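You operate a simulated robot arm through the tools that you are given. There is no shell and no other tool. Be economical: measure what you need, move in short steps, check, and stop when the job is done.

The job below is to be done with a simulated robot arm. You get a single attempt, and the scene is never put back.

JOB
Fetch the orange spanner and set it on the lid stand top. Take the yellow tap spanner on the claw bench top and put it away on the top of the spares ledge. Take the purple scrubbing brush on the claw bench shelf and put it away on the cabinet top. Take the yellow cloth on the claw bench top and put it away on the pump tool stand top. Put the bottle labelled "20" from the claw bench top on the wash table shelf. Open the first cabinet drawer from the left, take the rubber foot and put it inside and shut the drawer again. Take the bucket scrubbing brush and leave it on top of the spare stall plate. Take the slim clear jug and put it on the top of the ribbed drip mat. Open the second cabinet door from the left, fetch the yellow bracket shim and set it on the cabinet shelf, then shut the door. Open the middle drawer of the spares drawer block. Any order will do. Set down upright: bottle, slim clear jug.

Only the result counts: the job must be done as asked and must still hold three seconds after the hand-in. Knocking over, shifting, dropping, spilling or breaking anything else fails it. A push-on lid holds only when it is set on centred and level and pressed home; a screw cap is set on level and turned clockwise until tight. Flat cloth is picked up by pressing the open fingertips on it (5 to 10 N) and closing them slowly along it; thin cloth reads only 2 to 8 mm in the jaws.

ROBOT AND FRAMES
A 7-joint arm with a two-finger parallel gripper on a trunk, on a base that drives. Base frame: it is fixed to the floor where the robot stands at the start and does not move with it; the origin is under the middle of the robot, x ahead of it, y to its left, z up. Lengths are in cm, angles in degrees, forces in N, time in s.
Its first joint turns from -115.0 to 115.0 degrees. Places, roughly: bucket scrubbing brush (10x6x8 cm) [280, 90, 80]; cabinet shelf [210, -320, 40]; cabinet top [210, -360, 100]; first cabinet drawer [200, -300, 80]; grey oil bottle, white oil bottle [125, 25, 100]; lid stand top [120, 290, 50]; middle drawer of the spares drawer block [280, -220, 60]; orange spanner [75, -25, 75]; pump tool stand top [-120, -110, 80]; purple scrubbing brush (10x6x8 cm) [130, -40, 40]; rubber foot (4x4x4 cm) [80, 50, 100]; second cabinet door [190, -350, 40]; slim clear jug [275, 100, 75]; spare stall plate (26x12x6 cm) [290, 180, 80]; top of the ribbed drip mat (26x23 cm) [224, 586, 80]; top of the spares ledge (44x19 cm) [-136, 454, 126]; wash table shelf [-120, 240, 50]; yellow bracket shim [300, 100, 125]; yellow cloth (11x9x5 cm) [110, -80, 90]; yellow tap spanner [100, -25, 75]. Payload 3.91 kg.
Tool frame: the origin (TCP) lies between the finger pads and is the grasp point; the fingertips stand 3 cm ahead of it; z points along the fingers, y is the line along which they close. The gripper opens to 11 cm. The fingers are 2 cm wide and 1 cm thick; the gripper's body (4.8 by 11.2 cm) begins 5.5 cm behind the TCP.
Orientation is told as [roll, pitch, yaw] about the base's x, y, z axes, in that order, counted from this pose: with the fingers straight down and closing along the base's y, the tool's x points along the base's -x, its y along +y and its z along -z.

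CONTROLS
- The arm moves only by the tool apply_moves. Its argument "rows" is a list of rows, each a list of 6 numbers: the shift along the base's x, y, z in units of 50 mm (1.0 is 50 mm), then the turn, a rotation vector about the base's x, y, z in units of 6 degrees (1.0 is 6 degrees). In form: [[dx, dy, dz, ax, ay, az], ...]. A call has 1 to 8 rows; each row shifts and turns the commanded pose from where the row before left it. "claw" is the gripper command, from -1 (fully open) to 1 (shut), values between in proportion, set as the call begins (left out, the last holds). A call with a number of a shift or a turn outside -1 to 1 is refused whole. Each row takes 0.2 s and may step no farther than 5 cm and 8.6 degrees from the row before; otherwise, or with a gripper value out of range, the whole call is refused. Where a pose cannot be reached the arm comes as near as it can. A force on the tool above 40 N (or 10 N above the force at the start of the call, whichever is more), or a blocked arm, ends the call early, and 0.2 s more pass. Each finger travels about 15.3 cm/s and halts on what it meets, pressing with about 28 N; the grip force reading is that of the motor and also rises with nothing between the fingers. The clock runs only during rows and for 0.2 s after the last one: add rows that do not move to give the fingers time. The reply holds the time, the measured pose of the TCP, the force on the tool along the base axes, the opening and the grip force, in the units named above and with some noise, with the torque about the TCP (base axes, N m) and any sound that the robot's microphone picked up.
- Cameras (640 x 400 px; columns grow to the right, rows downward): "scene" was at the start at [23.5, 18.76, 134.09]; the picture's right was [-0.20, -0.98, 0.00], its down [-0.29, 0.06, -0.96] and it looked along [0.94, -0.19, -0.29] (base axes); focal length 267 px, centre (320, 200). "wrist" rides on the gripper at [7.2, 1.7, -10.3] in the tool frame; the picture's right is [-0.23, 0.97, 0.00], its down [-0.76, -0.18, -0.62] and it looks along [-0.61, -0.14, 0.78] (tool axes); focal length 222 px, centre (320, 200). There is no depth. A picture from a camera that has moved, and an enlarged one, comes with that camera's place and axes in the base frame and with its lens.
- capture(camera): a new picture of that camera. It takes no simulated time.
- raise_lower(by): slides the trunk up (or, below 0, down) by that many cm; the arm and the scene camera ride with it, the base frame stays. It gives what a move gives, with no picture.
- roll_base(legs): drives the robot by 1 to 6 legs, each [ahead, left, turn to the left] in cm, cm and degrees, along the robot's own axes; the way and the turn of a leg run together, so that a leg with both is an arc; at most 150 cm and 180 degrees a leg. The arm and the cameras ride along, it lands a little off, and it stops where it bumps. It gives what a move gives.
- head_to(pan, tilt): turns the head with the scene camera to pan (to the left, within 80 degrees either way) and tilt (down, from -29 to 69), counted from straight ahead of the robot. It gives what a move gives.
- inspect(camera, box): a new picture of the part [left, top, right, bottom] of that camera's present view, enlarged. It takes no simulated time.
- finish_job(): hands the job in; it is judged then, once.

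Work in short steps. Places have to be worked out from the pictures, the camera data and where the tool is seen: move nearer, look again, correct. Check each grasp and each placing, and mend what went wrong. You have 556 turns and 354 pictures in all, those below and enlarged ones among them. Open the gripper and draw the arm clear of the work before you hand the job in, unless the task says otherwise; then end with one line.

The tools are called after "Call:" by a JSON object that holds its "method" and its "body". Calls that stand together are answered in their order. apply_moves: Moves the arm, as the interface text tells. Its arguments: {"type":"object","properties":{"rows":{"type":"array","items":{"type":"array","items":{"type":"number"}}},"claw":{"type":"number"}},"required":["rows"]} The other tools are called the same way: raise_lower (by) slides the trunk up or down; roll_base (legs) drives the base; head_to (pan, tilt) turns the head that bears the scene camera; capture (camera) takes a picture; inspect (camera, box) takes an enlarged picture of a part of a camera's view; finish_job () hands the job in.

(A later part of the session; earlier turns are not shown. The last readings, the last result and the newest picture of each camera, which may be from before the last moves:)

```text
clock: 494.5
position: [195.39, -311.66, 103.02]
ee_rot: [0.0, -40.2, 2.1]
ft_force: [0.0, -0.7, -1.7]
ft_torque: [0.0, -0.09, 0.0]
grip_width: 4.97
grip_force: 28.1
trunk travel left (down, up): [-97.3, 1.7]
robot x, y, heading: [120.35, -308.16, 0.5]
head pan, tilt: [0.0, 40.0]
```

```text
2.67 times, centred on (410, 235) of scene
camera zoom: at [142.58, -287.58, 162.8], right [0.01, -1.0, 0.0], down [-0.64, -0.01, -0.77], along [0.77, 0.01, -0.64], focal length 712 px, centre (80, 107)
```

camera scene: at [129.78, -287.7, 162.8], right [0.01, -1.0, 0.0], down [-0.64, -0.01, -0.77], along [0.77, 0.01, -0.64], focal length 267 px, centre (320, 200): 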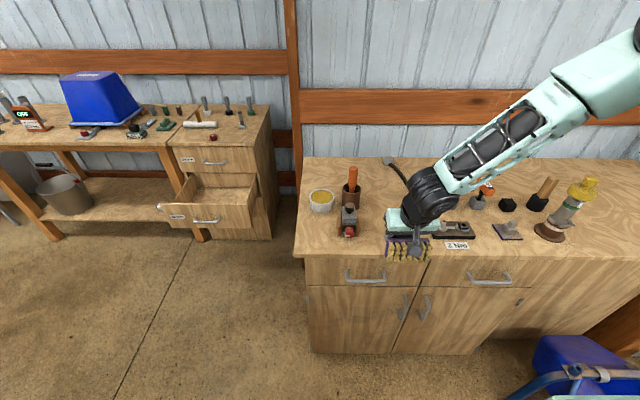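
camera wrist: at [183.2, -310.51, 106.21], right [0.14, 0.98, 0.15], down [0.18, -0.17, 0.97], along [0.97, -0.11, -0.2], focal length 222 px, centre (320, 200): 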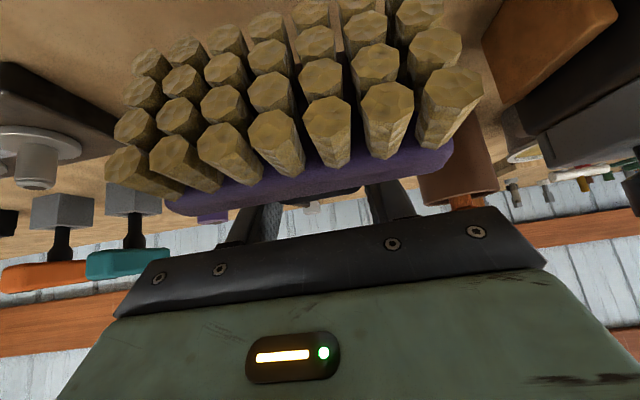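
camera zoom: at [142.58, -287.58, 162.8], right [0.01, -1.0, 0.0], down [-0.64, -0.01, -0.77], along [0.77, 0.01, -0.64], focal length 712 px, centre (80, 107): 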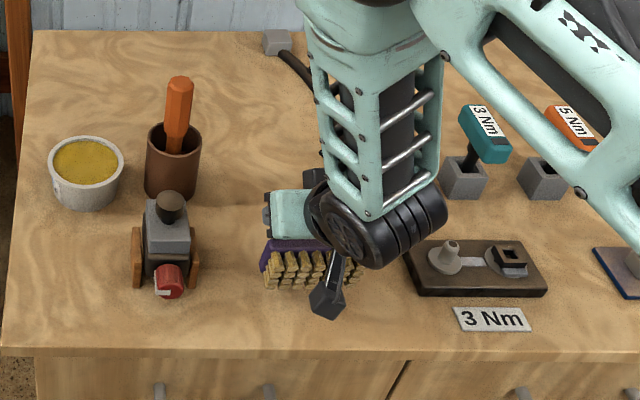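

Call:
{"method": "apply_moves", "body": {"rows": [[0, 0, -0.2, 0, 0, 0], [0, 0, -0.15, 0, 0, 0]]}}

Call:
{"method": "apply_moves", "body": {"rows": [[0, 0, -0.15, 0, 0, 0], [0, 0, -0.15, 0, 0, 0]]}}

```text
clock: 495.1
position: [195.33, -311.74, 101.28]
ee_rot: [0.0, -40.4, 2.0]
ft_force: [-0.6, 0.5, -1.7]
ft_torque: [0.01, -0.09, 0.0]
grip_width: 4.94
grip_force: 28.0
trunk travel left (down, up): [-97.3, 1.7]
robot x, y, heading: [119.96, -308.32, 0.4]
head pan, tilt: [0.0, 40.0]
```

```text
clock: 495.7
position: [195.43, -311.77, 99.81]
ee_rot: [0.0, -40.4, 2.1]
ft_force: [0.1, -0.6, -2.1]
ft_torque: [0.0, -0.07, 0.0]
grip_width: 4.95
grip_force: 27.9
trunk travel left (down, up): [-97.3, 1.7]
robot x, y, heading: [119.75, -308.18, 0.4]
head pan, tilt: [0.0, 40.0]
```

Call:
{"method": "apply_moves", "body": {"rows": [[0, 0, -0.15, 0, 0, 0], [0, 0, -0.15, 0, 0, 0]]}}

Call:
{"method": "apply_moves", "body": {"rows": [[0, 0, -0.15, 0, 0, 0]]}}

Call:
{"method": "inspect", "body": {"camera": "scene", "box": [330, 200, 450, 280]}}

```text
clock: 496.3
position: [195.58, -311.8, 98.52]
ee_rot: [0.1, -40.6, 2.0]
ft_force: [7.6, 0.8, 14.6]
ft_torque: [-0.01, 0.94, 0.0]
grip_width: 4.96
grip_force: 28.2
trunk travel left (down, up): [-97.3, 1.7]
robot x, y, heading: [120.38, -308.5, 0.4]
head pan, tilt: [0.0, 40.0]
```

```text
clock: 496.7
position: [195.77, -311.84, 98.34]
ee_rot: [0.1, -41.0, 1.9]
ft_force: [-2.7, 0.4, 20.0]
ft_torque: [-0.36, 1.54, -0.1]
grip_width: 4.92
grip_force: 28.1
trunk travel left (down, up): [-97.3, 1.7]
robot x, y, heading: [119.88, -308.39, 0.4]
head pan, tilt: [0.0, 40.0]
stopped in row 1: the force on the tool passed its limit (the readings are from after the stop); the commanded pose is now the measured one
```

```text
5.00 times, centred on (390, 240) of scene
camera zoom: at [142.46, -287.57, 162.81], right [0.01, -1.0, 0.0], down [-0.64, -0.01, -0.77], along [0.77, 0.01, -0.64], focal length 1336 px, centre (-30, 0)
```

zoom: 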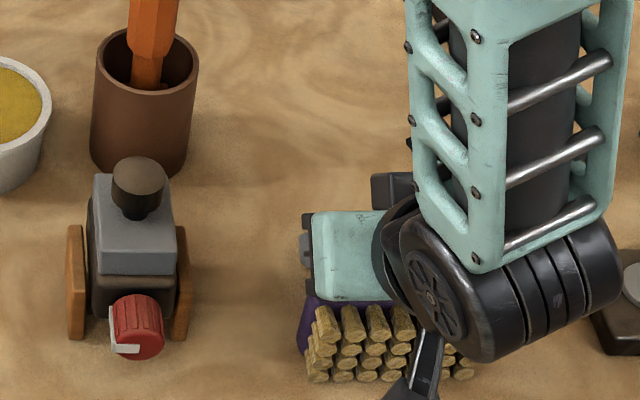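

Bristle side touches. Release and retreat up and back.

Call:
{"method": "apply_moves", "body": {"rows": [[0, 0, 0, 0, 0, 0], [0, 0, 0, 0, 0, 0]], "claw": -0.3}}

Call:
{"method": "apply_moves", "body": {"rows": [[-0.26, 0, 0.32, 0, 0, 0], [-0.4, 0, 0.6, 0, 0, 0], [-0.4, 0, 0.7, 0, 0, 0], [-0.5, 0, 0.5, 0, 0, 0]]}}

Call:
{"method": "capture", "body": {"camera": "wrist"}}

Call:
{"method": "capture", "body": {"camera": "scene"}}

```text
clock: 497.3
position: [195.68, -311.78, 98.11]
ee_rot: [0.0, -40.7, 2.0]
ft_force: [-0.2, 0.8, 0.0]
ft_torque: [0.0, -0.03, 0.06]
grip_width: 7.16
grip_force: 0.1
trunk travel left (down, up): [-97.3, 1.7]
robot x, y, heading: [120.02, -308.16, 0.3]
head pan, tilt: [0.0, 40.0]
```

```text
clock: 498.3
position: [187.87, -311.77, 108.62]
ee_rot: [0.1, -40.7, 2.1]
ft_force: [0.3, 0.3, -1.0]
ft_torque: [0.01, 0.0, 0.0]
grip_width: 7.16
grip_force: 0.1
trunk travel left (down, up): [-97.3, 1.7]
robot x, y, heading: [119.7, -308.63, 0.4]
head pan, tilt: [0.0, 40.0]
```

```text
168 pictures are left
camera wrist: at [175.67, -310.61, 111.7], right [0.14, 0.98, 0.15], down [0.18, -0.17, 0.97], along [0.97, -0.11, -0.2], focal length 222 px, centre (320, 200)
```

wrist: 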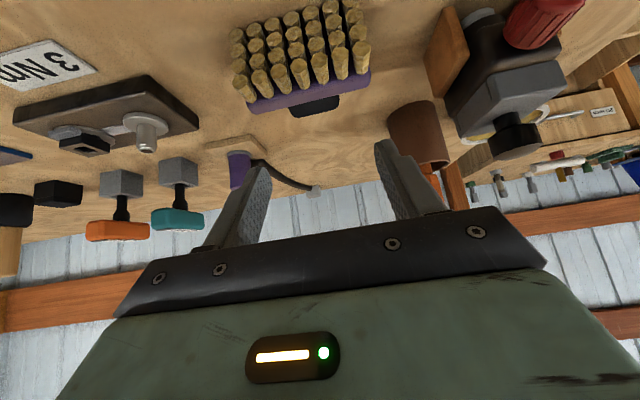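

```text
167 pictures are left
camera scene: at [142.63, -287.57, 162.78], right [0.01, -1.0, 0.0], down [-0.64, -0.01, -0.77], along [0.77, 0.01, -0.64], focal length 267 px, centre (320, 200)
```

scene: 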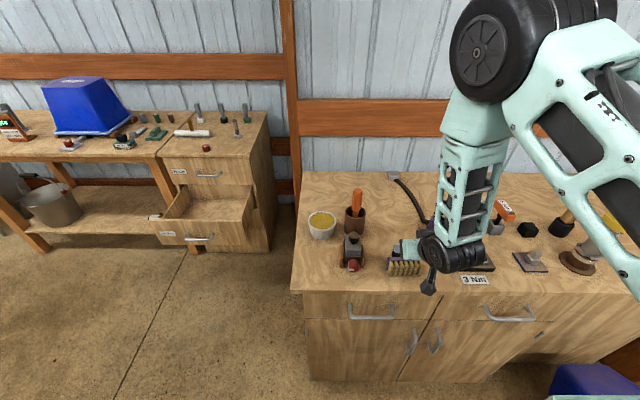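

The brush lies on the cabinet top. Now I open the second door (handle bar near (183.5,-328.5,~65)). Reposition the base, tilt to 65° and lower.

Call:
{"method": "roll_base", "body": {"legs": [[-27, 0, 0], [0, -20, 0]]}}

Call:
{"method": "apply_moves", "body": {"rows": [[0, 0, 0, 0, -1, 0], [0, 0, 0, 0, -1, 0], [0, 0, 0, 0, -1, 0], [0, 0, 0, 0, -1, 0]], "claw": 0}}

Call:
{"method": "raise_lower", "body": {"by": -40}}

Call:
{"method": "capture", "body": {"camera": "wrist"}}

Call:
{"method": "capture", "body": {"camera": "scene"}}

```text
clock: 501.4
position: [160.57, -332.04, 108.65]
ee_rot: [0.1, -40.7, 1.8]
ft_force: [0.8, -0.7, -0.7]
ft_torque: [0.0, 0.0, -0.03]
grip_width: 7.13
grip_force: 0.0
trunk travel left (down, up): [-97.3, 1.7]
robot x, y, heading: [92.53, -328.77, 0.6]
head pan, tilt: [0.0, 40.0]
```

```text
clock: 502.4
position: [160.64, -332.16, 108.63]
ee_rot: [-1.7, -64.9, 3.3]
ft_force: [-0.3, 0.3, -0.2]
ft_torque: [-0.01, 0.02, 0.01]
grip_width: 5.5
grip_force: 0.0
trunk travel left (down, up): [-97.3, 1.7]
robot x, y, heading: [92.72, -328.9, 0.5]
head pan, tilt: [0.0, 40.0]
```

```text
clock: 506.3
position: [160.65, -332.13, 68.58]
ee_rot: [-1.6, -64.7, 3.2]
ft_force: [0.8, 0.2, -0.5]
ft_torque: [0.0, 0.02, 0.01]
grip_width: 5.48
grip_force: 0.1
trunk travel left (down, up): [-57.3, 41.7]
robot x, y, heading: [92.68, -328.3, 0.3]
head pan, tilt: [0.0, 40.0]
```

```text
166 pictures are left
camera wrist: at [148.24, -330.86, 66.37], right [0.07, 0.98, 0.19], down [-0.23, -0.17, 0.96], along [0.97, -0.11, 0.22], focal length 222 px, centre (320, 200)
```

wrist: 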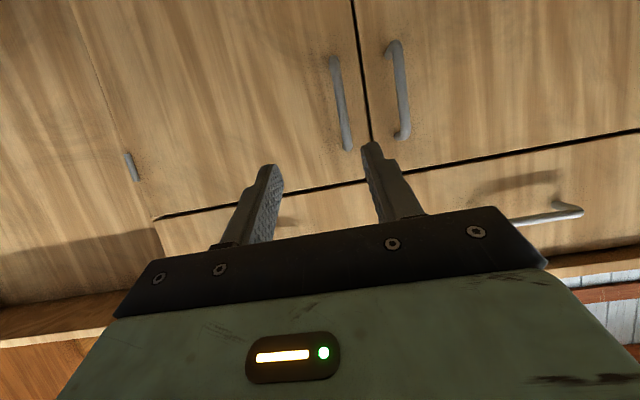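

```text
165 pictures are left
camera scene: at [115.43, -307.7, 122.8], right [0.01, -1.0, 0.0], down [-0.64, 0.0, -0.77], along [0.77, 0.0, -0.64], focal length 267 px, centre (320, 200)
```

scene: 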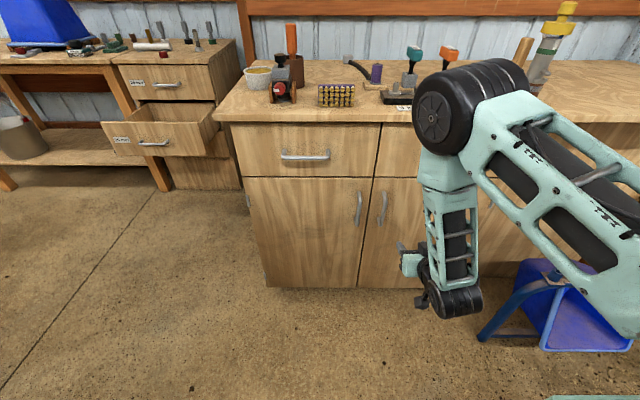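

Door-2 handle bar centre ≈(184.5,-329,61). Extend the arm to it.

Call:
{"method": "apply_moves", "body": {"rows": [[0.7, 0.2, -0.2, 0, 0, 0], [0.7, 0.2, -0.2, 0, 0, 0], [0.7, 0.2, -0.2, 0, 0, 0]], "claw": 0.2}}

Call:
{"method": "capture", "body": {"camera": "wrist"}}

Call:
{"method": "capture", "body": {"camera": "scene"}}

```text
clock: 507.1
position: [171.14, -328.97, 65.5]
ee_rot: [-1.7, -64.7, 3.2]
ft_force: [0.5, 0.2, 0.1]
ft_torque: [0.01, -0.03, 0.01]
grip_width: 4.41
grip_force: 0.2
trunk travel left (down, up): [-57.3, 41.7]
robot x, y, heading: [92.68, -328.66, 0.3]
head pan, tilt: [0.0, 40.0]
```

```text
164 pictures are left
camera wrist: at [158.73, -327.68, 63.3], right [0.07, 0.98, 0.19], down [-0.23, -0.17, 0.96], along [0.97, -0.11, 0.22], focal length 222 px, centre (320, 200)
```

wrist: 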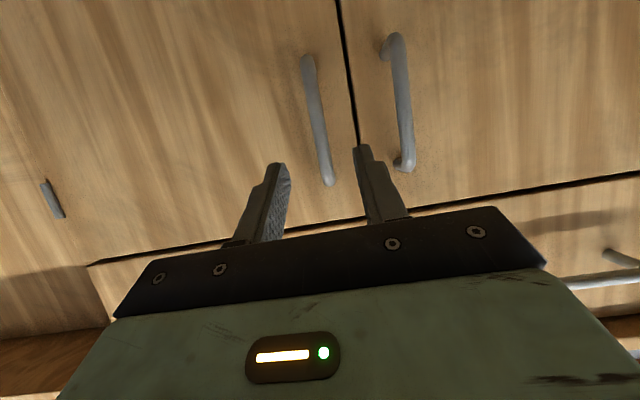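

```text
163 pictures are left
camera scene: at [115.42, -307.7, 122.8], right [0.01, -1.0, 0.0], down [-0.64, 0.0, -0.77], along [0.77, 0.0, -0.64], focal length 267 px, centre (320, 200)
```

scene: 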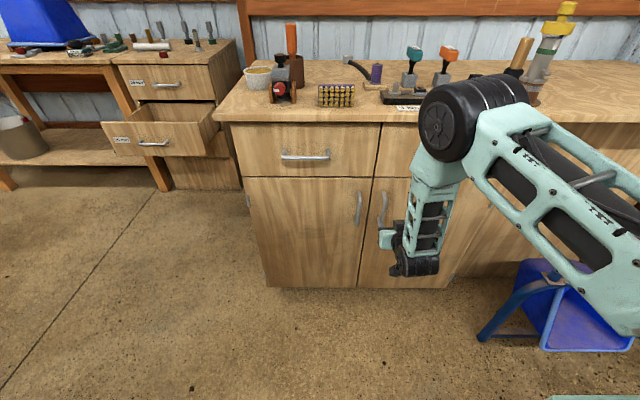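

Call:
{"method": "roll_base", "body": {"legs": [[-7, 0, 0]]}}

Call:
{"method": "apply_moves", "body": {"rows": [[0.7, 0, -0.1, 0, 0, 0], [0.7, 0, -0.2, 0, 0, 0], [0.7, 0, -0.2, 0, 0, 0]]}}

Call:
{"method": "capture", "body": {"camera": "wrist"}}

```text
clock: 508.1
position: [164.17, -329.05, 65.45]
ee_rot: [-1.6, -64.8, 3.3]
ft_force: [0.4, -0.9, 0.7]
ft_torque: [-0.01, 0.01, 0.0]
grip_width: 4.41
grip_force: 0.1
trunk travel left (down, up): [-57.3, 41.7]
robot x, y, heading: [85.73, -328.51, 0.4]
head pan, tilt: [0.0, 40.0]
```

```text
clock: 508.9
position: [174.51, -329.12, 63.05]
ee_rot: [-1.6, -64.6, 3.0]
ft_force: [-0.3, -0.7, 0.4]
ft_torque: [-0.03, 0.01, -0.01]
grip_width: 4.4
grip_force: 0.0
trunk travel left (down, up): [-57.3, 41.7]
robot x, y, heading: [85.93, -328.12, 0.4]
head pan, tilt: [0.0, 40.0]
```

```text
162 pictures are left
camera wrist: at [162.1, -327.8, 60.96], right [0.07, 0.98, 0.19], down [-0.23, -0.17, 0.96], along [0.97, -0.11, 0.22], focal length 222 px, centre (320, 200)
```

wrist: 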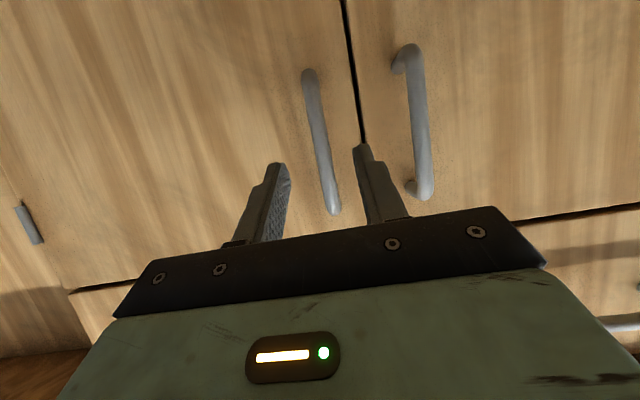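

Bar is centred. Advance 8.5 cm and close.

Call:
{"method": "apply_moves", "body": {"rows": [[0.85, 0, -0.15, 0, 0, 0], [0.82, 0, -0.12, 0, 0, 0]]}}

Call:
{"method": "capture", "body": {"camera": "wrist"}}

```text
clock: 509.5
position: [182.84, -329.18, 61.81]
ee_rot: [-1.8, -64.6, 3.3]
ft_force: [0.5, 0.8, -0.7]
ft_torque: [0.0, 0.06, 0.02]
grip_width: 4.4
grip_force: 0.0
trunk travel left (down, up): [-57.3, 41.7]
robot x, y, heading: [85.92, -328.32, 0.3]
head pan, tilt: [0.0, 40.0]
```

```text
161 pictures are left
camera wrist: at [170.45, -327.95, 59.67], right [0.07, 0.98, 0.19], down [-0.23, -0.17, 0.96], along [0.97, -0.11, 0.22], focal length 222 px, centre (320, 200)
```

wrist: 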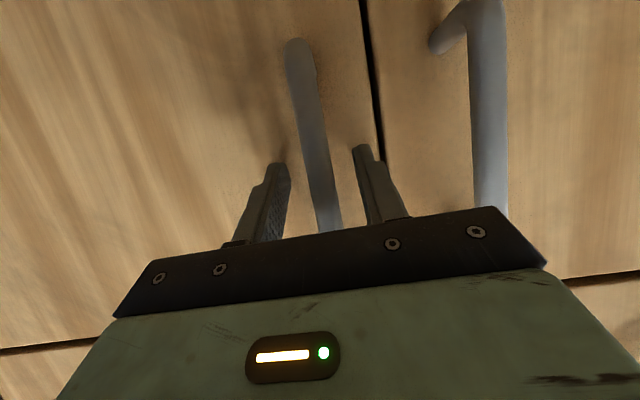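

Call:
{"method": "apply_moves", "body": {"rows": [[0.1, 0, 0, 0, 0, 0], [0, 0, 0, 0, 0, 0], [0, 0, 0, 0, 0, 0]], "claw": 1}}

Call:
{"method": "roll_base", "body": {"legs": [[-8, 0, 0]]}}

Call:
{"method": "capture", "body": {"camera": "scene"}}

```text
clock: 510.0
position: [183.08, -328.95, 61.89]
ee_rot: [-0.9, -64.6, 2.5]
ft_force: [-22.2, -2.2, 15.8]
ft_torque: [0.53, 0.48, -0.13]
grip_width: 1.38
grip_force: 45.2
trunk travel left (down, up): [-57.3, 41.7]
robot x, y, heading: [85.73, -328.32, 0.1]
head pan, tilt: [0.0, 40.0]
stopped in row 2: the force on the tool passed its limit (the readings are from after the stop); the commanded pose is now the measured one
```

```text
clock: 511.0
position: [176.97, -330.13, 61.75]
ee_rot: [-1.4, -64.7, 2.2]
ft_force: [-0.1, 0.8, -0.7]
ft_torque: [0.79, -0.23, 0.01]
grip_width: 1.36
grip_force: 44.8
trunk travel left (down, up): [-57.3, 41.7]
robot x, y, heading: [79.13, -328.57, 0.2]
head pan, tilt: [0.0, 40.0]
stopped in leg 1: the force on the tool passed its limit (the readings are from after the stop); the commanded pose is now the measured one
```

```text
160 pictures are left
camera scene: at [101.81, -307.84, 122.79], right [0.0, -1.0, 0.0], down [-0.64, 0.0, -0.77], along [0.77, 0.0, -0.64], focal length 267 px, centre (320, 200)
```

scene: 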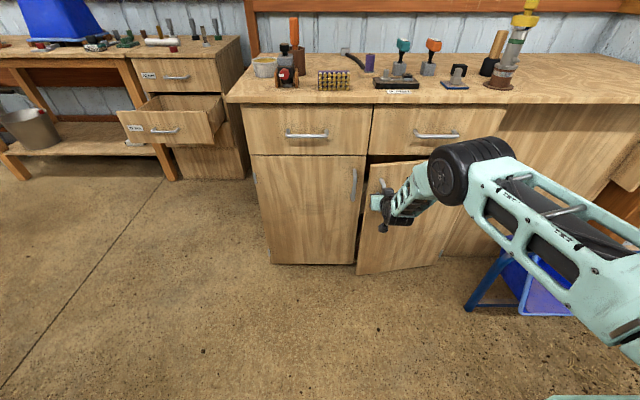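

The door is ajar. Continue pulling along the arc.

Call:
{"method": "roll_base", "body": {"legs": [[-5, -1.2, 0], [-5, -2, 0]]}}

Call:
{"method": "roll_base", "body": {"legs": [[-5, -3, 0]]}}

Call:
{"method": "capture", "body": {"camera": "scene"}}

```text
clock: 512.7
position: [166.64, -334.35, 61.78]
ee_rot: [-1.5, -64.8, 1.5]
ft_force: [0.5, 0.1, -0.9]
ft_torque: [0.87, -0.15, -0.01]
grip_width: 1.37
grip_force: 45.4
trunk travel left (down, up): [-57.3, 41.7]
robot x, y, heading: [68.68, -332.34, 0.3]
head pan, tilt: [0.0, 40.0]
stopped in leg 2: the force on the tool passed its limit (the readings are from after the stop); the commanded pose is now the measured one
```

```text
clock: 513.6
position: [161.9, -337.87, 61.71]
ee_rot: [-1.9, -64.9, 1.7]
ft_force: [22.6, -26.8, -5.5]
ft_torque: [1.02, 0.15, 0.16]
grip_width: 1.39
grip_force: 45.0
trunk travel left (down, up): [-57.3, 41.7]
robot x, y, heading: [63.85, -334.77, 0.1]
head pan, tilt: [0.0, 40.0]
```

```text
159 pictures are left
camera scene: at [86.8, -314.35, 122.79], right [0.0, -1.0, 0.0], down [-0.64, 0.0, -0.77], along [0.77, 0.0, -0.64], focal length 267 px, centre (320, 200)
```

scene: 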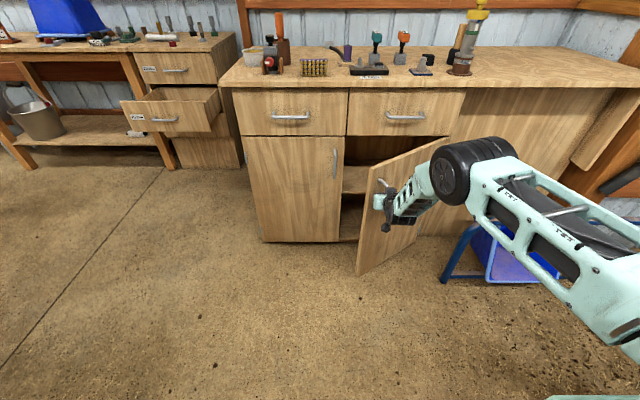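

Door at ~37°. Continue along the arc.

Call:
{"method": "roll_base", "body": {"legs": [[-4.5, -4, 0]]}}

Call:
{"method": "roll_base", "body": {"legs": [[-4, -5, 0]]}}

Call:
{"method": "roll_base", "body": {"legs": [[-2.5, -5, 0]]}}

Call:
{"method": "capture", "body": {"camera": "scene"}}

```text
clock: 514.6
position: [157.35, -342.19, 61.76]
ee_rot: [-2.1, -64.8, 1.6]
ft_force: [25.7, -23.0, -11.6]
ft_torque: [1.04, 0.21, 0.11]
grip_width: 1.39
grip_force: 44.9
trunk travel left (down, up): [-57.3, 41.7]
robot x, y, heading: [59.12, -339.18, 0.2]
head pan, tilt: [0.0, 40.0]
```

```text
clock: 515.6
position: [153.54, -347.44, 61.71]
ee_rot: [-2.2, -65.0, 1.5]
ft_force: [35.9, -21.3, -17.9]
ft_torque: [1.08, 0.14, 0.11]
grip_width: 1.37
grip_force: 45.3
trunk travel left (down, up): [-57.3, 41.7]
robot x, y, heading: [55.18, -343.68, -0.2]
head pan, tilt: [0.0, 40.0]
```

```text
clock: 516.5
position: [150.92, -352.45, 61.9]
ee_rot: [-2.3, -65.0, 1.4]
ft_force: [5.4, -1.9, -11.7]
ft_torque: [1.03, 0.14, 0.02]
grip_width: 1.37
grip_force: 44.6
trunk travel left (down, up): [-57.3, 41.7]
robot x, y, heading: [52.56, -349.24, 0.1]
head pan, tilt: [0.0, 40.0]
```

```text
158 pictures are left
camera scene: at [75.71, -328.41, 122.77], right [0.0, -1.0, 0.0], down [-0.64, 0.0, -0.77], along [0.77, 0.0, -0.64], focal length 267 px, centre (320, 200)
```

scene: 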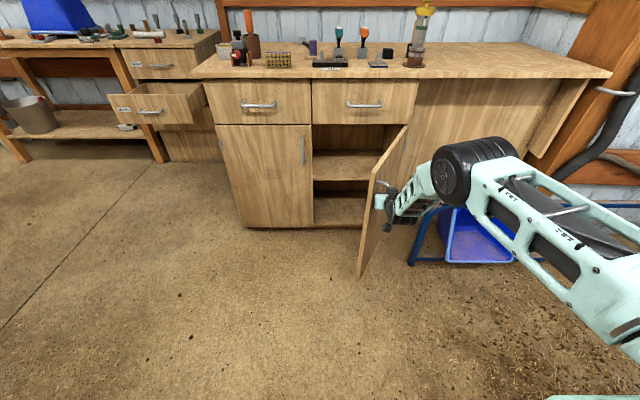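

Call:
{"method": "roll_base", "body": {"legs": [[-1.5, -5.5, 0]]}}

Call:
{"method": "apply_moves", "body": {"rows": [[0, 0, 0, 0, 0, 0], [0, 0, 0, 0, 0, 0]], "claw": 0.2}}

Call:
{"method": "capture", "body": {"camera": "wrist"}}

Call:
{"method": "capture", "body": {"camera": "scene"}}

```text
clock: 517.5
position: [149.13, -357.81, 61.78]
ee_rot: [-2.3, -64.8, 1.5]
ft_force: [-31.1, 9.0, 3.9]
ft_torque: [0.98, 0.28, 0.11]
grip_width: 1.38
grip_force: 45.2
trunk travel left (down, up): [-57.3, 41.7]
robot x, y, heading: [51.44, -354.67, 0.3]
head pan, tilt: [0.0, 40.0]
```

```text
clock: 518.1
position: [149.22, -357.74, 61.73]
ee_rot: [-2.0, -64.9, 1.6]
ft_force: [0.3, 0.6, -0.1]
ft_torque: [-0.02, 0.0, 0.01]
grip_width: 4.41
grip_force: 0.2
trunk travel left (down, up): [-57.3, 41.7]
robot x, y, heading: [51.55, -354.78, 0.4]
head pan, tilt: [0.0, 40.0]
```

```text
157 pictures are left
camera wrist: at [136.89, -356.15, 59.52], right [0.1, 0.98, 0.19], down [-0.24, -0.16, 0.96], along [0.96, -0.15, 0.22], focal length 222 px, centre (320, 200)
```

wrist: 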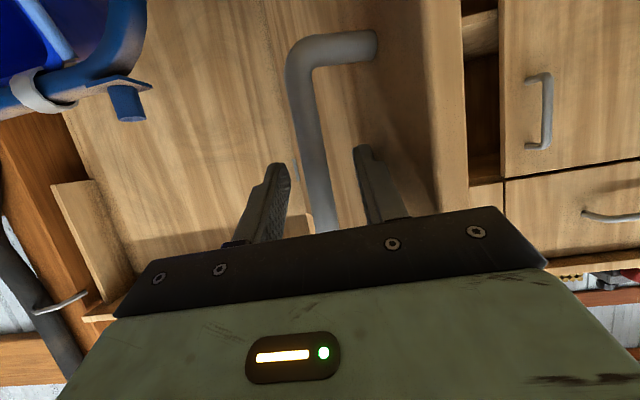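

```text
156 pictures are left
camera scene: at [74.14, -333.96, 122.79], right [0.0, -1.0, 0.0], down [-0.64, 0.0, -0.77], along [0.77, 0.0, -0.64], focal length 267 px, centre (320, 200)
```

scene: 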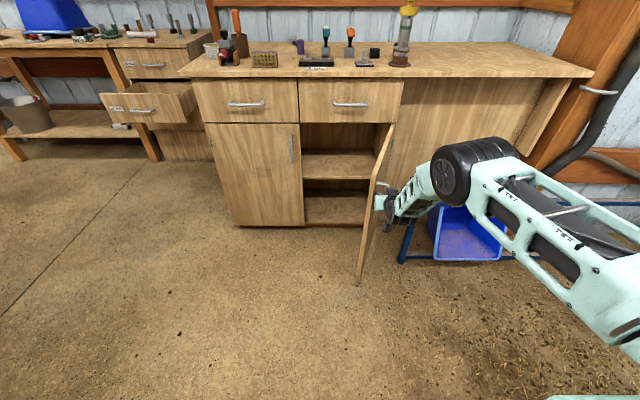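

The door is ~78° open. Withdraw, tuck the arm, and head to the back bench.

Call:
{"method": "roll_base", "body": {"legs": [[-12, 0, 0]]}}

Call:
{"method": "raise_lower", "body": {"by": 40}}

Call:
{"method": "apply_moves", "body": {"rows": [[-0.6, 0, 0.1, 0, 1, 0], [-0.6, 0, 0.1, 0, 1, 0], [-0.6, 0, 0.1, 0, 1, 0], [-0.6, 0, 0.1, 0, 1, 0], [-0.6, 0, 0.1, 0, 1, 0], [-0.6, 0, 0.1, 0, 1, 0], [-0.6, 0, 0.1, 0, 1, 0], [-0.6, 0, 0.1, 0, 1, 0]], "claw": -1}}

Call:
{"method": "roll_base", "body": {"legs": [[0, 60, 0], [85, 0, 0], [0, 45, 0]]}}

Call:
{"method": "capture", "body": {"camera": "scene"}}

```text
clock: 519.3
position: [136.94, -358.06, 61.77]
ee_rot: [-2.3, -64.8, 1.3]
ft_force: [-0.2, 0.1, -0.3]
ft_torque: [0.01, 0.0, 0.02]
grip_width: 4.4
grip_force: 0.0
trunk travel left (down, up): [-57.3, 41.7]
robot x, y, heading: [39.4, -355.01, 0.1]
head pan, tilt: [0.0, 40.0]
```

```text
clock: 523.2
position: [136.99, -358.09, 101.69]
ee_rot: [-2.1, -64.8, 1.4]
ft_force: [0.1, -1.0, 0.2]
ft_torque: [0.02, 0.03, 0.02]
grip_width: 4.41
grip_force: 0.0
trunk travel left (down, up): [-97.3, 1.7]
robot x, y, heading: [39.18, -354.33, 0.1]
head pan, tilt: [0.0, 40.0]
```

```text
clock: 525.0
position: [112.98, -357.9, 105.71]
ee_rot: [-1.0, -16.6, 0.6]
ft_force: [0.3, -0.2, -0.6]
ft_torque: [0.0, 0.03, -0.02]
grip_width: 11.01
grip_force: 0.1
trunk travel left (down, up): [-97.3, 1.7]
robot x, y, heading: [38.9, -354.97, 0.3]
head pan, tilt: [0.0, 40.0]
```

```text
clock: 534.8
position: [198.98, -253.1, 105.78]
ee_rot: [-1.0, -16.8, 0.6]
ft_force: [0.1, -0.5, -0.3]
ft_torque: [-0.02, -0.03, -0.04]
grip_width: 11.01
grip_force: 0.2
trunk travel left (down, up): [-97.3, 1.7]
robot x, y, heading: [125.16, -249.81, 0.2]
head pan, tilt: [0.0, 40.0]
```

```text
155 pictures are left
camera scene: at [148.09, -229.08, 162.8], right [0.0, -1.0, 0.0], down [-0.64, 0.0, -0.77], along [0.77, 0.0, -0.64], focal length 267 px, centre (320, 200)
```

scene: 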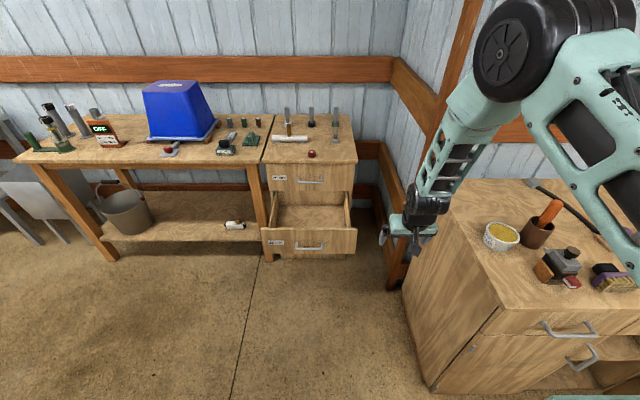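

Turn to face +y and drive up the corridor.

Call:
{"method": "roll_base", "body": {"legs": [[25, 0, 0], [0, 0, 90], [60, 0, 0], [0, -45, 0], [110, 0, 0]]}}

Call:
{"method": "head_to", "body": {"pan": 50, "tilt": 35}}

Call:
{"method": "capture", "body": {"camera": "scene"}}

```text
clock: 551.0
position: [202.09, -8.6, 105.75]
ee_rot: [-1.1, -16.8, 89.9]
ft_force: [0.9, -0.1, 0.0]
ft_torque: [0.0, -0.01, 0.06]
grip_width: 11.01
grip_force: 0.0
trunk travel left (down, up): [-97.3, 1.7]
robot x, y, heading: [197.53, -82.34, 89.4]
head pan, tilt: [0.0, 40.0]
```

```text
clock: 552.1
position: [202.09, -8.43, 105.78]
ee_rot: [-1.1, -16.8, 89.9]
ft_force: [0.6, -0.3, -0.8]
ft_torque: [0.03, 0.0, -0.02]
grip_width: 10.99
grip_force: 0.0
trunk travel left (down, up): [-97.3, 1.7]
robot x, y, heading: [197.83, -82.55, 89.4]
head pan, tilt: [50.0, 35.0]
```

```text
154 pictures are left
camera scene: at [171.01, -61.98, 163.55], right [0.65, 0.76, 0.0], down [0.44, -0.37, -0.82], along [-0.62, 0.53, -0.57], focal length 267 px, centre (320, 200)
```

scene: 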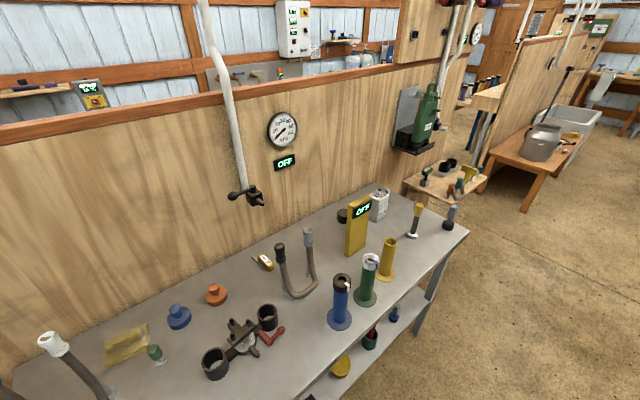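

The claw bench items are undisturbed. Continue to y≈70 and look right at the back bench.

Call:
{"method": "roll_base", "body": {"legs": [[0, 8, 0], [150, 0, 0]]}}

Call:
{"method": "head_to", "body": {"pan": -65, "tilt": 25}}

Call:
{"method": "capture", "body": {"camera": "scene"}}

```text
clock: 560.2
position: [195.46, 142.2, 105.77]
ee_rot: [-1.1, -16.8, 90.0]
ft_force: [0.6, -0.2, -0.4]
ft_torque: [-0.01, 0.02, 0.03]
grip_width: 10.99
grip_force: 0.1
trunk travel left (down, up): [-97.3, 1.7]
robot x, y, heading: [191.26, 68.32, 89.5]
head pan, tilt: [50.0, 35.0]
```

```text
clock: 562.2
position: [195.48, 142.19, 105.78]
ee_rot: [-1.1, -16.8, 90.0]
ft_force: [0.6, -0.6, 0.7]
ft_torque: [-0.01, 0.01, -0.01]
grip_width: 11.02
grip_force: 0.0
trunk travel left (down, up): [-97.3, 1.7]
robot x, y, heading: [191.32, 68.24, 89.6]
head pan, tilt: [-65.0, 25.0]
```

```text
153 pictures are left
camera scene: at [179.55, 86.78, 165.13], right [0.41, -0.91, 0.0], down [-0.38, -0.18, -0.91], along [0.82, 0.38, -0.42], focal length 267 px, centre (320, 200)
```

scene: 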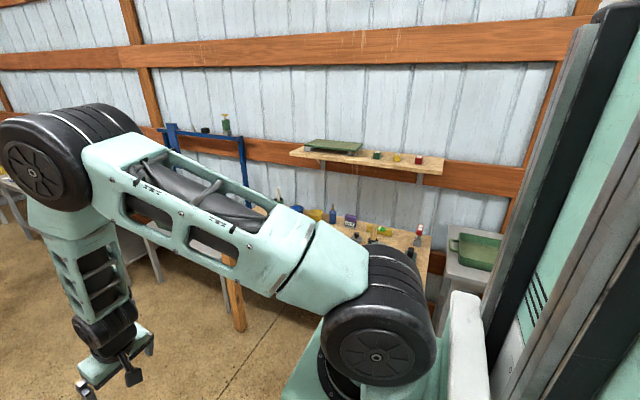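

Turn to face the back bench.

Call:
{"method": "roll_base", "body": {"legs": [[10, 0, 0], [0, 0, -90]]}}

Call:
{"method": "head_to", "body": {"pan": 0, "tilt": 25}}

Call:
{"method": "capture", "body": {"camera": "scene"}}

Call:
{"method": "inspect", "body": {"camera": "scene", "box": [200, 120, 440, 270]}}

```text
clock: 567.2
position: [265.12, 73.08, 105.79]
ee_rot: [-1.1, -16.8, -1.0]
ft_force: [0.4, 0.1, 0.3]
ft_torque: [0.02, 0.03, 0.02]
grip_width: 11.0
grip_force: 0.1
trunk travel left (down, up): [-97.3, 1.7]
robot x, y, heading: [191.31, 78.7, -1.3]
head pan, tilt: [-65.0, 25.0]
```

```text
clock: 568.6
position: [265.09, 73.05, 105.75]
ee_rot: [-1.1, -16.8, -1.1]
ft_force: [-0.4, 0.2, -0.6]
ft_torque: [0.01, 0.01, -0.02]
grip_width: 11.0
grip_force: 0.1
trunk travel left (down, up): [-97.3, 1.7]
robot x, y, heading: [191.43, 78.42, -1.4]
head pan, tilt: [0.0, 25.0]
```

```text
152 pictures are left
camera scene: at [215.63, 98.5, 165.13], right [-0.03, -1.0, 0.0], down [-0.42, 0.01, -0.91], along [0.91, -0.03, -0.42], focal length 267 px, centre (320, 200)
```

scene: 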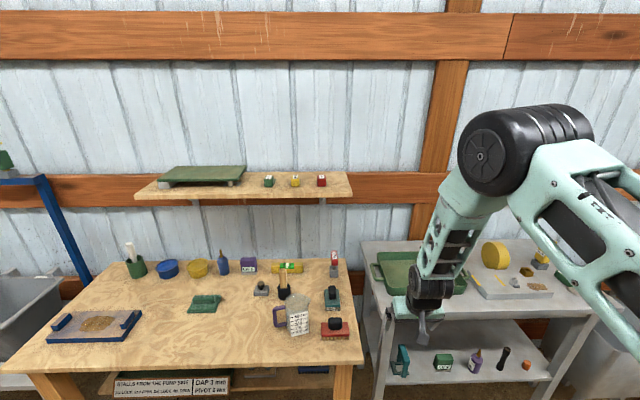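

```text
2.67 times, centred on (320, 195) of scene
camera zoom: at [215.63, 98.5, 165.13], right [-0.03, -1.0, 0.0], down [-0.42, 0.01, -0.91], along [0.91, -0.03, -0.42], focal length 712 px, centre (320, 213)
```

zoom: 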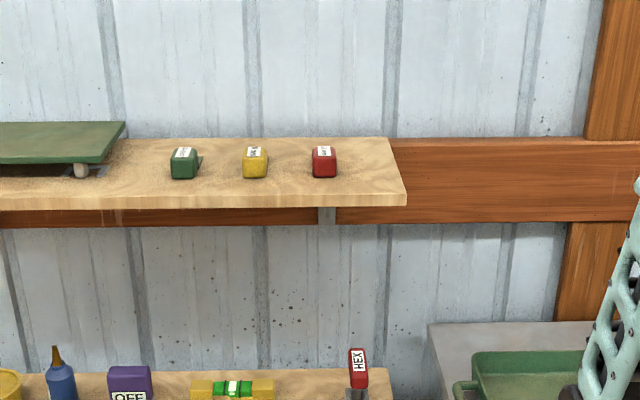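

Call:
{"method": "inspect", "body": {"camera": "scene", "box": [180, 240, 380, 365]}}

Call:
{"method": "inspect", "body": {"camera": "scene", "box": [0, 240, 200, 365]}}

```text
3.20 times, centred on (280, 302) of scene
camera zoom: at [215.63, 98.5, 165.13], right [-0.03, -1.0, 0.0], down [-0.42, 0.01, -0.91], along [0.91, -0.03, -0.42], focal length 855 px, centre (448, -128)
```

zoom: 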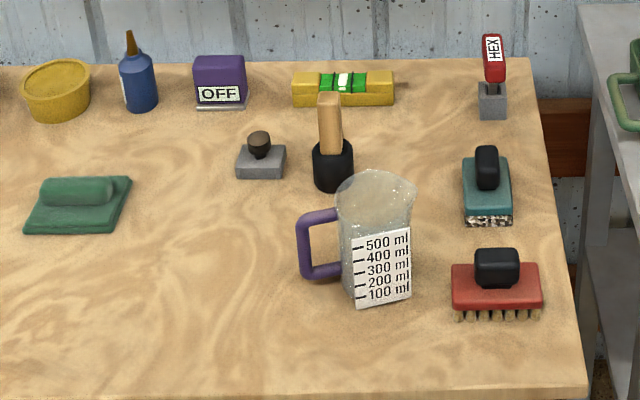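

```text
3.20 times, centred on (100, 302) of scene
camera zoom: at [215.63, 98.5, 165.13], right [-0.03, -1.0, 0.0], down [-0.42, 0.01, -0.91], along [0.91, -0.03, -0.42], focal length 855 px, centre (1024, -128)
```

zoom: 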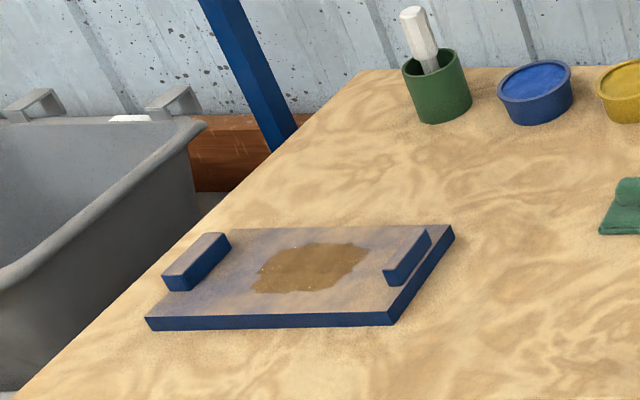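

The red brush (≈(282,91)) is the scrubbing brush; the blue-edged plate at left is the spare stall plate. Take a wrist view for triangulation.

Call:
{"method": "capture", "body": {"camera": "wrist"}}

```text
148 pictures are left
camera wrist: at [255.36, 75.12, 113.55], right [0.24, 0.97, 0.05], down [0.55, -0.18, 0.82], along [0.8, -0.17, -0.57], focal length 222 px, centre (320, 200)
```

wrist: 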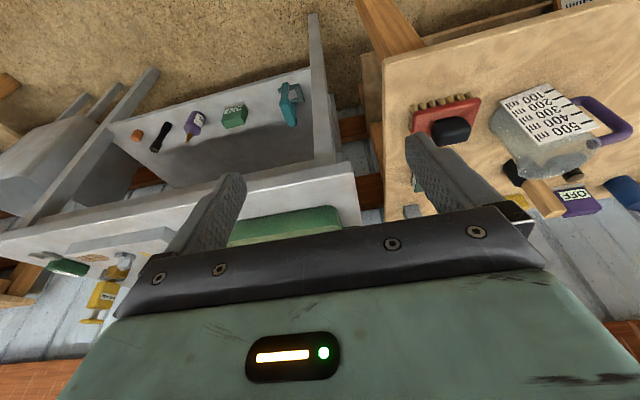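

Knob ≈(281.2,91.2,87.3). Reposition the base and bring the tool above it.

Call:
{"method": "roll_base", "body": {"legs": [[15, 17, 1.4]]}}

Call:
{"method": "capture", "body": {"camera": "wrist"}}

```text
clock: 570.3
position: [280.44, 91.91, 105.79]
ee_rot: [-0.9, -16.8, 0.2]
ft_force: [0.6, 0.0, -0.2]
ft_torque: [0.03, 0.0, -0.01]
grip_width: 10.99
grip_force: 0.1
trunk travel left (down, up): [-97.3, 1.7]
robot x, y, heading: [206.71, 95.56, -0.3]
head pan, tilt: [0.0, 25.0]
```

```text
147 pictures are left
camera wrist: at [270.67, 93.63, 113.56], right [0.22, 0.97, 0.05], down [0.55, -0.16, 0.82], along [0.81, -0.15, -0.57], focal length 222 px, centre (320, 200)
```

wrist: 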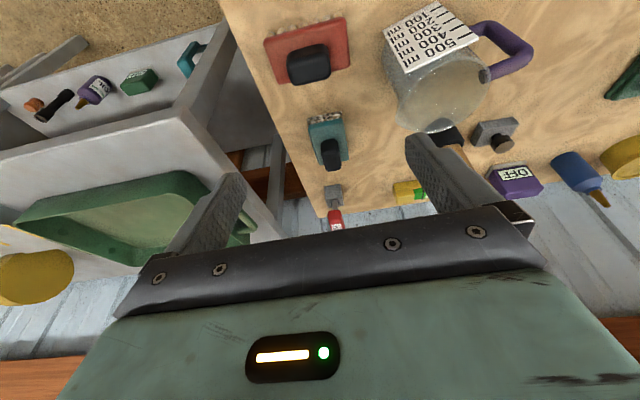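

Descend over the knob with a 7.5 cm opening.

Call:
{"method": "apply_moves", "body": {"rows": [[0.05, -0.04, -0.8, 0, 0, 0], [0.05, -0.04, -0.8, 0, 0, 0], [0.06, -0.04, -0.8, 0, 0, 0]], "claw": -0.36}}

Call:
{"method": "capture", "body": {"camera": "wrist"}}

```text
clock: 571.1
position: [281.56, 91.13, 93.77]
ee_rot: [-1.1, -16.8, 0.3]
ft_force: [-0.4, 0.3, -0.1]
ft_torque: [0.01, -0.03, -0.05]
grip_width: 7.46
grip_force: 0.1
trunk travel left (down, up): [-97.3, 1.7]
robot x, y, heading: [206.87, 95.85, -0.3]
head pan, tilt: [0.0, 25.0]
```

```text
146 pictures are left
camera wrist: at [271.77, 92.95, 101.52], right [0.22, 0.97, 0.05], down [0.55, -0.16, 0.82], along [0.81, -0.15, -0.57], focal length 222 px, centre (320, 200)
```

wrist: 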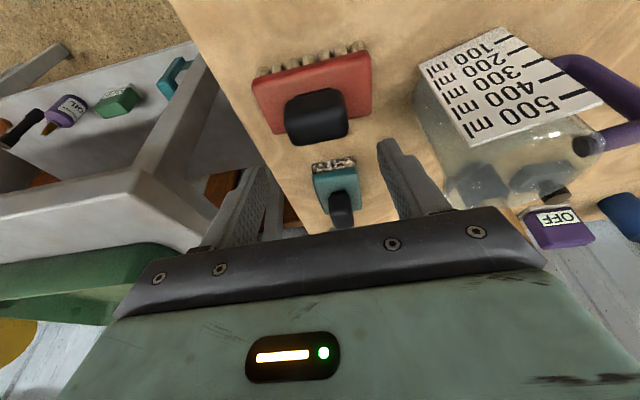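

Call:
{"method": "apply_moves", "body": {"rows": [[0, 0, -0.6, 0, 0, 0], [0, 0, -0.6, 0, 0, 0]]}}

Call:
{"method": "apply_moves", "body": {"rows": [[0, 0, 0, 0, 0, 0], [0, 0, 0, 0, 0, 0], [0, 0, 0, 0, 0, 0]], "claw": 1}}

Call:
{"method": "apply_moves", "body": {"rows": [[0, 0, 0.8, 0, 0, 0], [0, 0, 0.8, 0, 0, 0], [0, 0, 0.8, 0, 0, 0]]}}

Call:
{"method": "capture", "body": {"camera": "wrist"}}

Call:
{"method": "capture", "body": {"camera": "scene"}}

```text
clock: 571.7
position: [281.57, 91.07, 87.8]
ee_rot: [-1.0, -16.8, 0.2]
ft_force: [-0.4, 0.0, -0.3]
ft_torque: [0.0, 0.03, 0.03]
grip_width: 7.47
grip_force: 0.0
trunk travel left (down, up): [-97.3, 1.7]
robot x, y, heading: [207.08, 95.58, -0.4]
head pan, tilt: [0.0, 25.0]
```

```text
clock: 572.5
position: [281.48, 91.15, 87.74]
ee_rot: [-1.0, -16.8, 0.3]
ft_force: [1.2, -0.3, 2.5]
ft_torque: [0.09, -0.07, -0.09]
grip_width: 4.99
grip_force: 27.5
trunk travel left (down, up): [-97.3, 1.7]
robot x, y, heading: [206.84, 95.49, -0.2]
head pan, tilt: [0.0, 25.0]
```

```text
clock: 573.3
position: [281.44, 91.26, 99.81]
ee_rot: [-1.1, -16.7, 0.3]
ft_force: [0.4, -0.5, -2.5]
ft_torque: [0.01, 0.06, -0.01]
grip_width: 4.98
grip_force: 28.1
trunk travel left (down, up): [-97.3, 1.7]
robot x, y, heading: [206.71, 95.42, -0.1]
head pan, tilt: [0.0, 25.0]
```

```text
145 pictures are left
camera wrist: at [271.61, 93.04, 107.53], right [0.22, 0.98, 0.05], down [0.55, -0.16, 0.82], along [0.81, -0.15, -0.57], focal length 222 px, centre (320, 200)
```

wrist: 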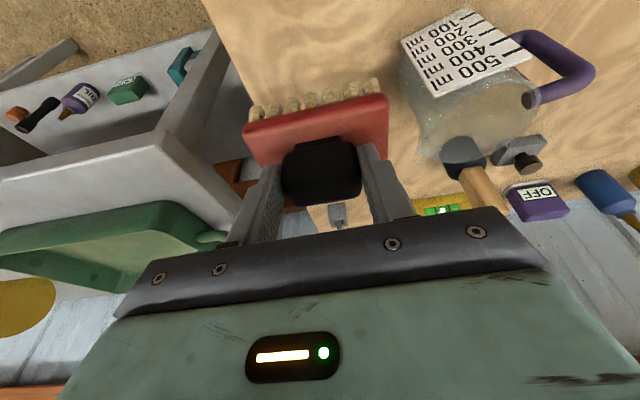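

```text
144 pictures are left
camera scene: at [230.44, 116.05, 165.11], right [0.0, -1.0, 0.0], down [-0.42, 0.0, -0.91], along [0.91, 0.0, -0.42], focal length 267 px, centre (320, 200)
```

scene: 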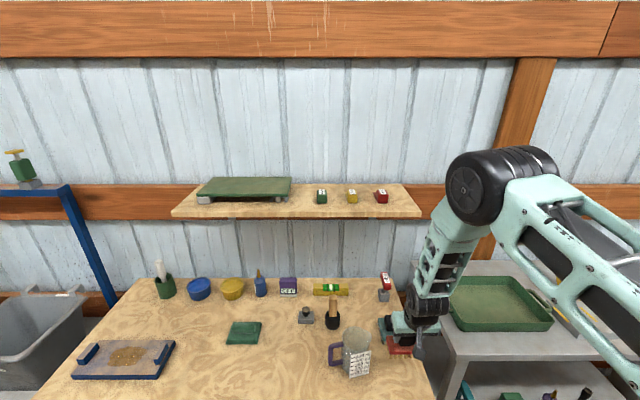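

Brush held upright. Back off, strafe left to the stall plate (≈(287.7,179)), and approach.

Call:
{"method": "roll_base", "body": {"legs": [[-22, 0, 0], [0, 88, 0]]}}

Call:
{"method": "apply_moves", "body": {"rows": [[0, 0, 0.8, 0, 0, 0]]}}

Call:
{"method": "roll_base", "body": {"legs": [[27, 0, 0]]}}

Call:
{"method": "head_to", "body": {"pan": 0, "tilt": 40}}

Call:
{"method": "capture", "body": {"camera": "scene"}}

Call:
{"method": "capture", "body": {"camera": "wrist"}}

```text
clock: 579.2
position: [260.06, 176.64, 99.73]
ee_rot: [-1.1, -16.9, -0.5]
ft_force: [0.5, -0.4, -1.4]
ft_torque: [0.0, 0.03, 0.02]
grip_width: 4.98
grip_force: 28.4
trunk travel left (down, up): [-97.3, 1.7]
robot x, y, heading: [185.57, 182.04, -1.4]
head pan, tilt: [0.0, 25.0]
```

```text
clock: 579.6
position: [260.06, 176.65, 103.64]
ee_rot: [-1.2, -16.7, -0.7]
ft_force: [0.5, 0.1, -2.1]
ft_torque: [-0.01, 0.01, 0.0]
grip_width: 4.98
grip_force: 27.6
trunk travel left (down, up): [-97.3, 1.7]
robot x, y, heading: [185.48, 182.37, -1.1]
head pan, tilt: [0.0, 25.0]
```

```text
clock: 581.5
position: [287.48, 175.7, 103.81]
ee_rot: [-1.1, -16.9, -0.8]
ft_force: [0.1, 0.2, -1.1]
ft_torque: [-0.01, -0.01, -0.01]
grip_width: 4.97
grip_force: 27.5
trunk travel left (down, up): [-97.3, 1.7]
robot x, y, heading: [213.28, 181.65, -1.6]
head pan, tilt: [0.0, 25.0]
```

```text
clock: 582.3
position: [287.55, 175.54, 103.6]
ee_rot: [-1.2, -16.8, -0.9]
ft_force: [-0.1, 0.4, -1.7]
ft_torque: [0.01, 0.02, 0.03]
grip_width: 4.96
grip_force: 28.2
trunk travel left (down, up): [-97.3, 1.7]
robot x, y, heading: [213.01, 181.67, -1.3]
head pan, tilt: [0.0, 40.0]
```

```text
143 pictures are left
camera scene: at [236.44, 201.56, 162.8], right [-0.03, -1.0, 0.0], down [-0.64, 0.02, -0.77], along [0.77, -0.02, -0.64], focal length 267 px, centre (320, 200)
```

scene: 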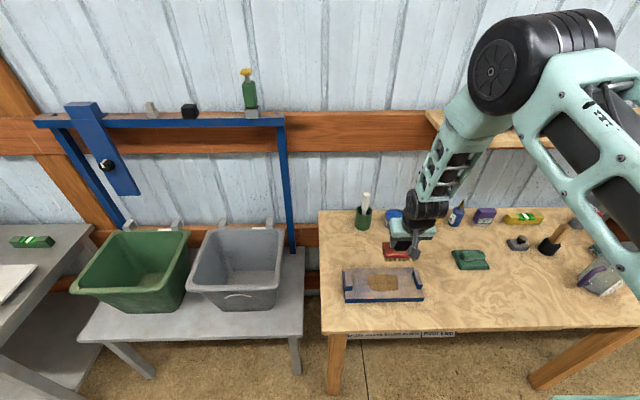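

```text
142 pictures are left
camera wrist: at [277.8, 177.67, 111.49], right [0.24, 0.97, 0.05], down [0.55, -0.17, 0.82], along [0.8, -0.17, -0.57], focal length 222 px, centre (320, 200)
```

wrist: 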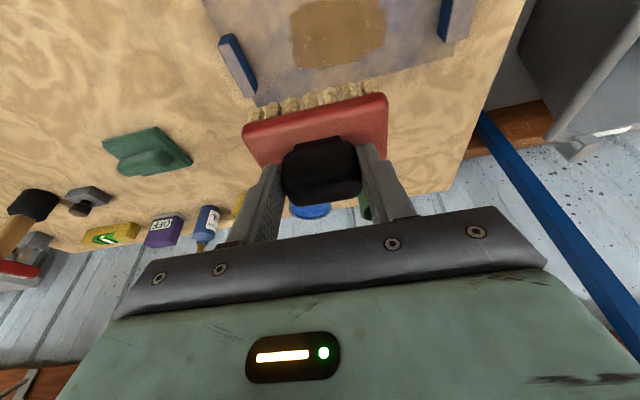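

Plate centre ≈(287,178.5,84), end blocks at y≈168 and 189. Centre the brush and lower.

Call:
{"method": "apply_moves", "body": {"rows": [[-0.2, 0.6, -0.4, 0, 0, 0], [0, 0, -0.8, 0, 0, 0], [0, 0, -0.6, 0, 0, 0]]}}

Call:
{"method": "capture", "body": {"camera": "wrist"}}

Call:
{"method": "inspect", "body": {"camera": "scene", "box": [310, 180, 510, 305]}}

```text
clock: 583.1
position: [286.69, 178.74, 94.58]
ee_rot: [-1.1, -16.7, -0.9]
ft_force: [-0.3, -0.2, -1.5]
ft_torque: [0.0, 0.0, 0.03]
grip_width: 4.96
grip_force: 27.9
trunk travel left (down, up): [-97.3, 1.7]
robot x, y, heading: [213.02, 181.4, -1.6]
head pan, tilt: [0.0, 40.0]
```

```text
141 pictures are left
camera wrist: at [276.89, 180.73, 102.42], right [0.24, 0.97, 0.05], down [0.55, -0.17, 0.82], along [0.8, -0.17, -0.57], focal length 222 px, centre (320, 200)
```

wrist: 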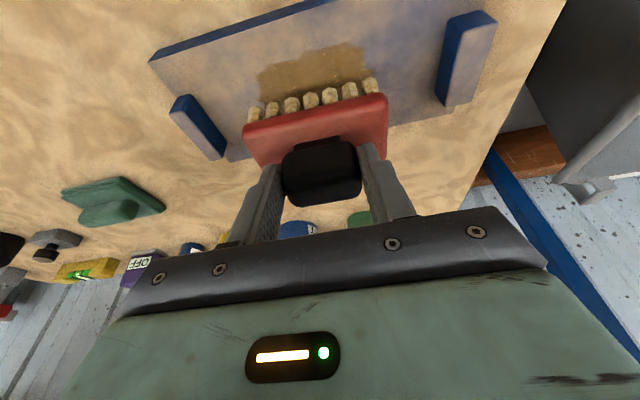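

```text
3.20 times, centred on (410, 242) of scene
camera zoom: at [236.41, 201.57, 162.8], right [-0.03, -1.0, 0.0], down [-0.64, 0.02, -0.77], along [0.77, -0.02, -0.64], focal length 855 px, centre (32, 64)
```

zoom: 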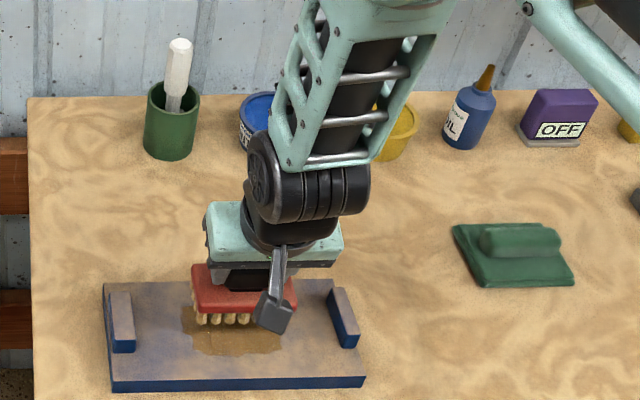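

Call:
{"method": "apply_moves", "body": {"rows": [[-0.25, 0.05, -0.2, 0, 0, 0], [0, 0, -0.15, 0, 0, 0]]}}

Call:
{"method": "apply_moves", "body": {"rows": [[0, 0, -0.15, 0, 0, 0], [0, 0, -0.1, 0, 0, 0]]}}

```text
clock: 583.7
position: [285.3, 179.04, 93.01]
ee_rot: [-1.1, -16.8, -0.9]
ft_force: [-0.1, -0.1, -2.4]
ft_torque: [0.0, 0.06, -0.03]
grip_width: 4.98
grip_force: 28.0
trunk travel left (down, up): [-97.3, 1.7]
robot x, y, heading: [213.11, 181.94, -1.7]
head pan, tilt: [0.0, 40.0]
```

```text
clock: 584.3
position: [285.31, 178.97, 91.77]
ee_rot: [-1.0, -16.8, -0.9]
ft_force: [-0.2, 0.0, -2.0]
ft_torque: [0.01, 0.04, 0.0]
grip_width: 4.98
grip_force: 28.0
trunk travel left (down, up): [-97.3, 1.7]
robot x, y, heading: [213.28, 181.5, -1.5]
head pan, tilt: [0.0, 40.0]
```

Call:
{"method": "apply_moves", "body": {"rows": [[0, 0, -0.1, 0, 0, 0], [0, 0, -0.1, 0, 0, 0]]}}

Call:
{"method": "apply_moves", "body": {"rows": [[0, 0, -0.1, 0, 0, 0]]}}

Call:
{"method": "inspect", "body": {"camera": "scene", "box": [310, 200, 470, 300]}}

```text
clock: 584.9
position: [285.32, 178.82, 90.65]
ee_rot: [-1.1, -16.6, -0.9]
ft_force: [0.3, -0.4, -0.8]
ft_torque: [0.0, 0.03, -0.01]
grip_width: 4.96
grip_force: 27.9
trunk travel left (down, up): [-97.3, 1.7]
robot x, y, heading: [213.38, 181.47, -1.4]
head pan, tilt: [0.0, 40.0]
```

```text
clock: 585.3
position: [285.48, 178.88, 90.29]
ee_rot: [-1.0, -16.8, -0.9]
ft_force: [-0.2, -0.2, 1.1]
ft_torque: [0.07, -0.01, 0.04]
grip_width: 4.98
grip_force: 27.8
trunk travel left (down, up): [-97.3, 1.7]
robot x, y, heading: [213.25, 181.55, -1.5]
head pan, tilt: [0.0, 40.0]
```

```text
4.00 times, centred on (390, 250) of scene
camera zoom: at [236.43, 201.56, 162.8], right [-0.03, -1.0, 0.0], down [-0.64, 0.02, -0.77], along [0.77, -0.02, -0.64], focal length 1068 px, centre (40, 0)
```

zoom: 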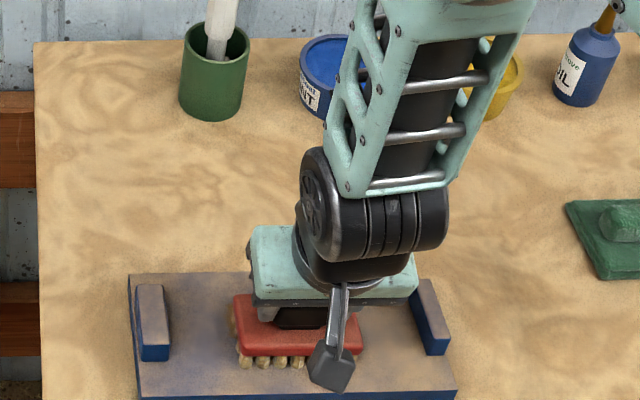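

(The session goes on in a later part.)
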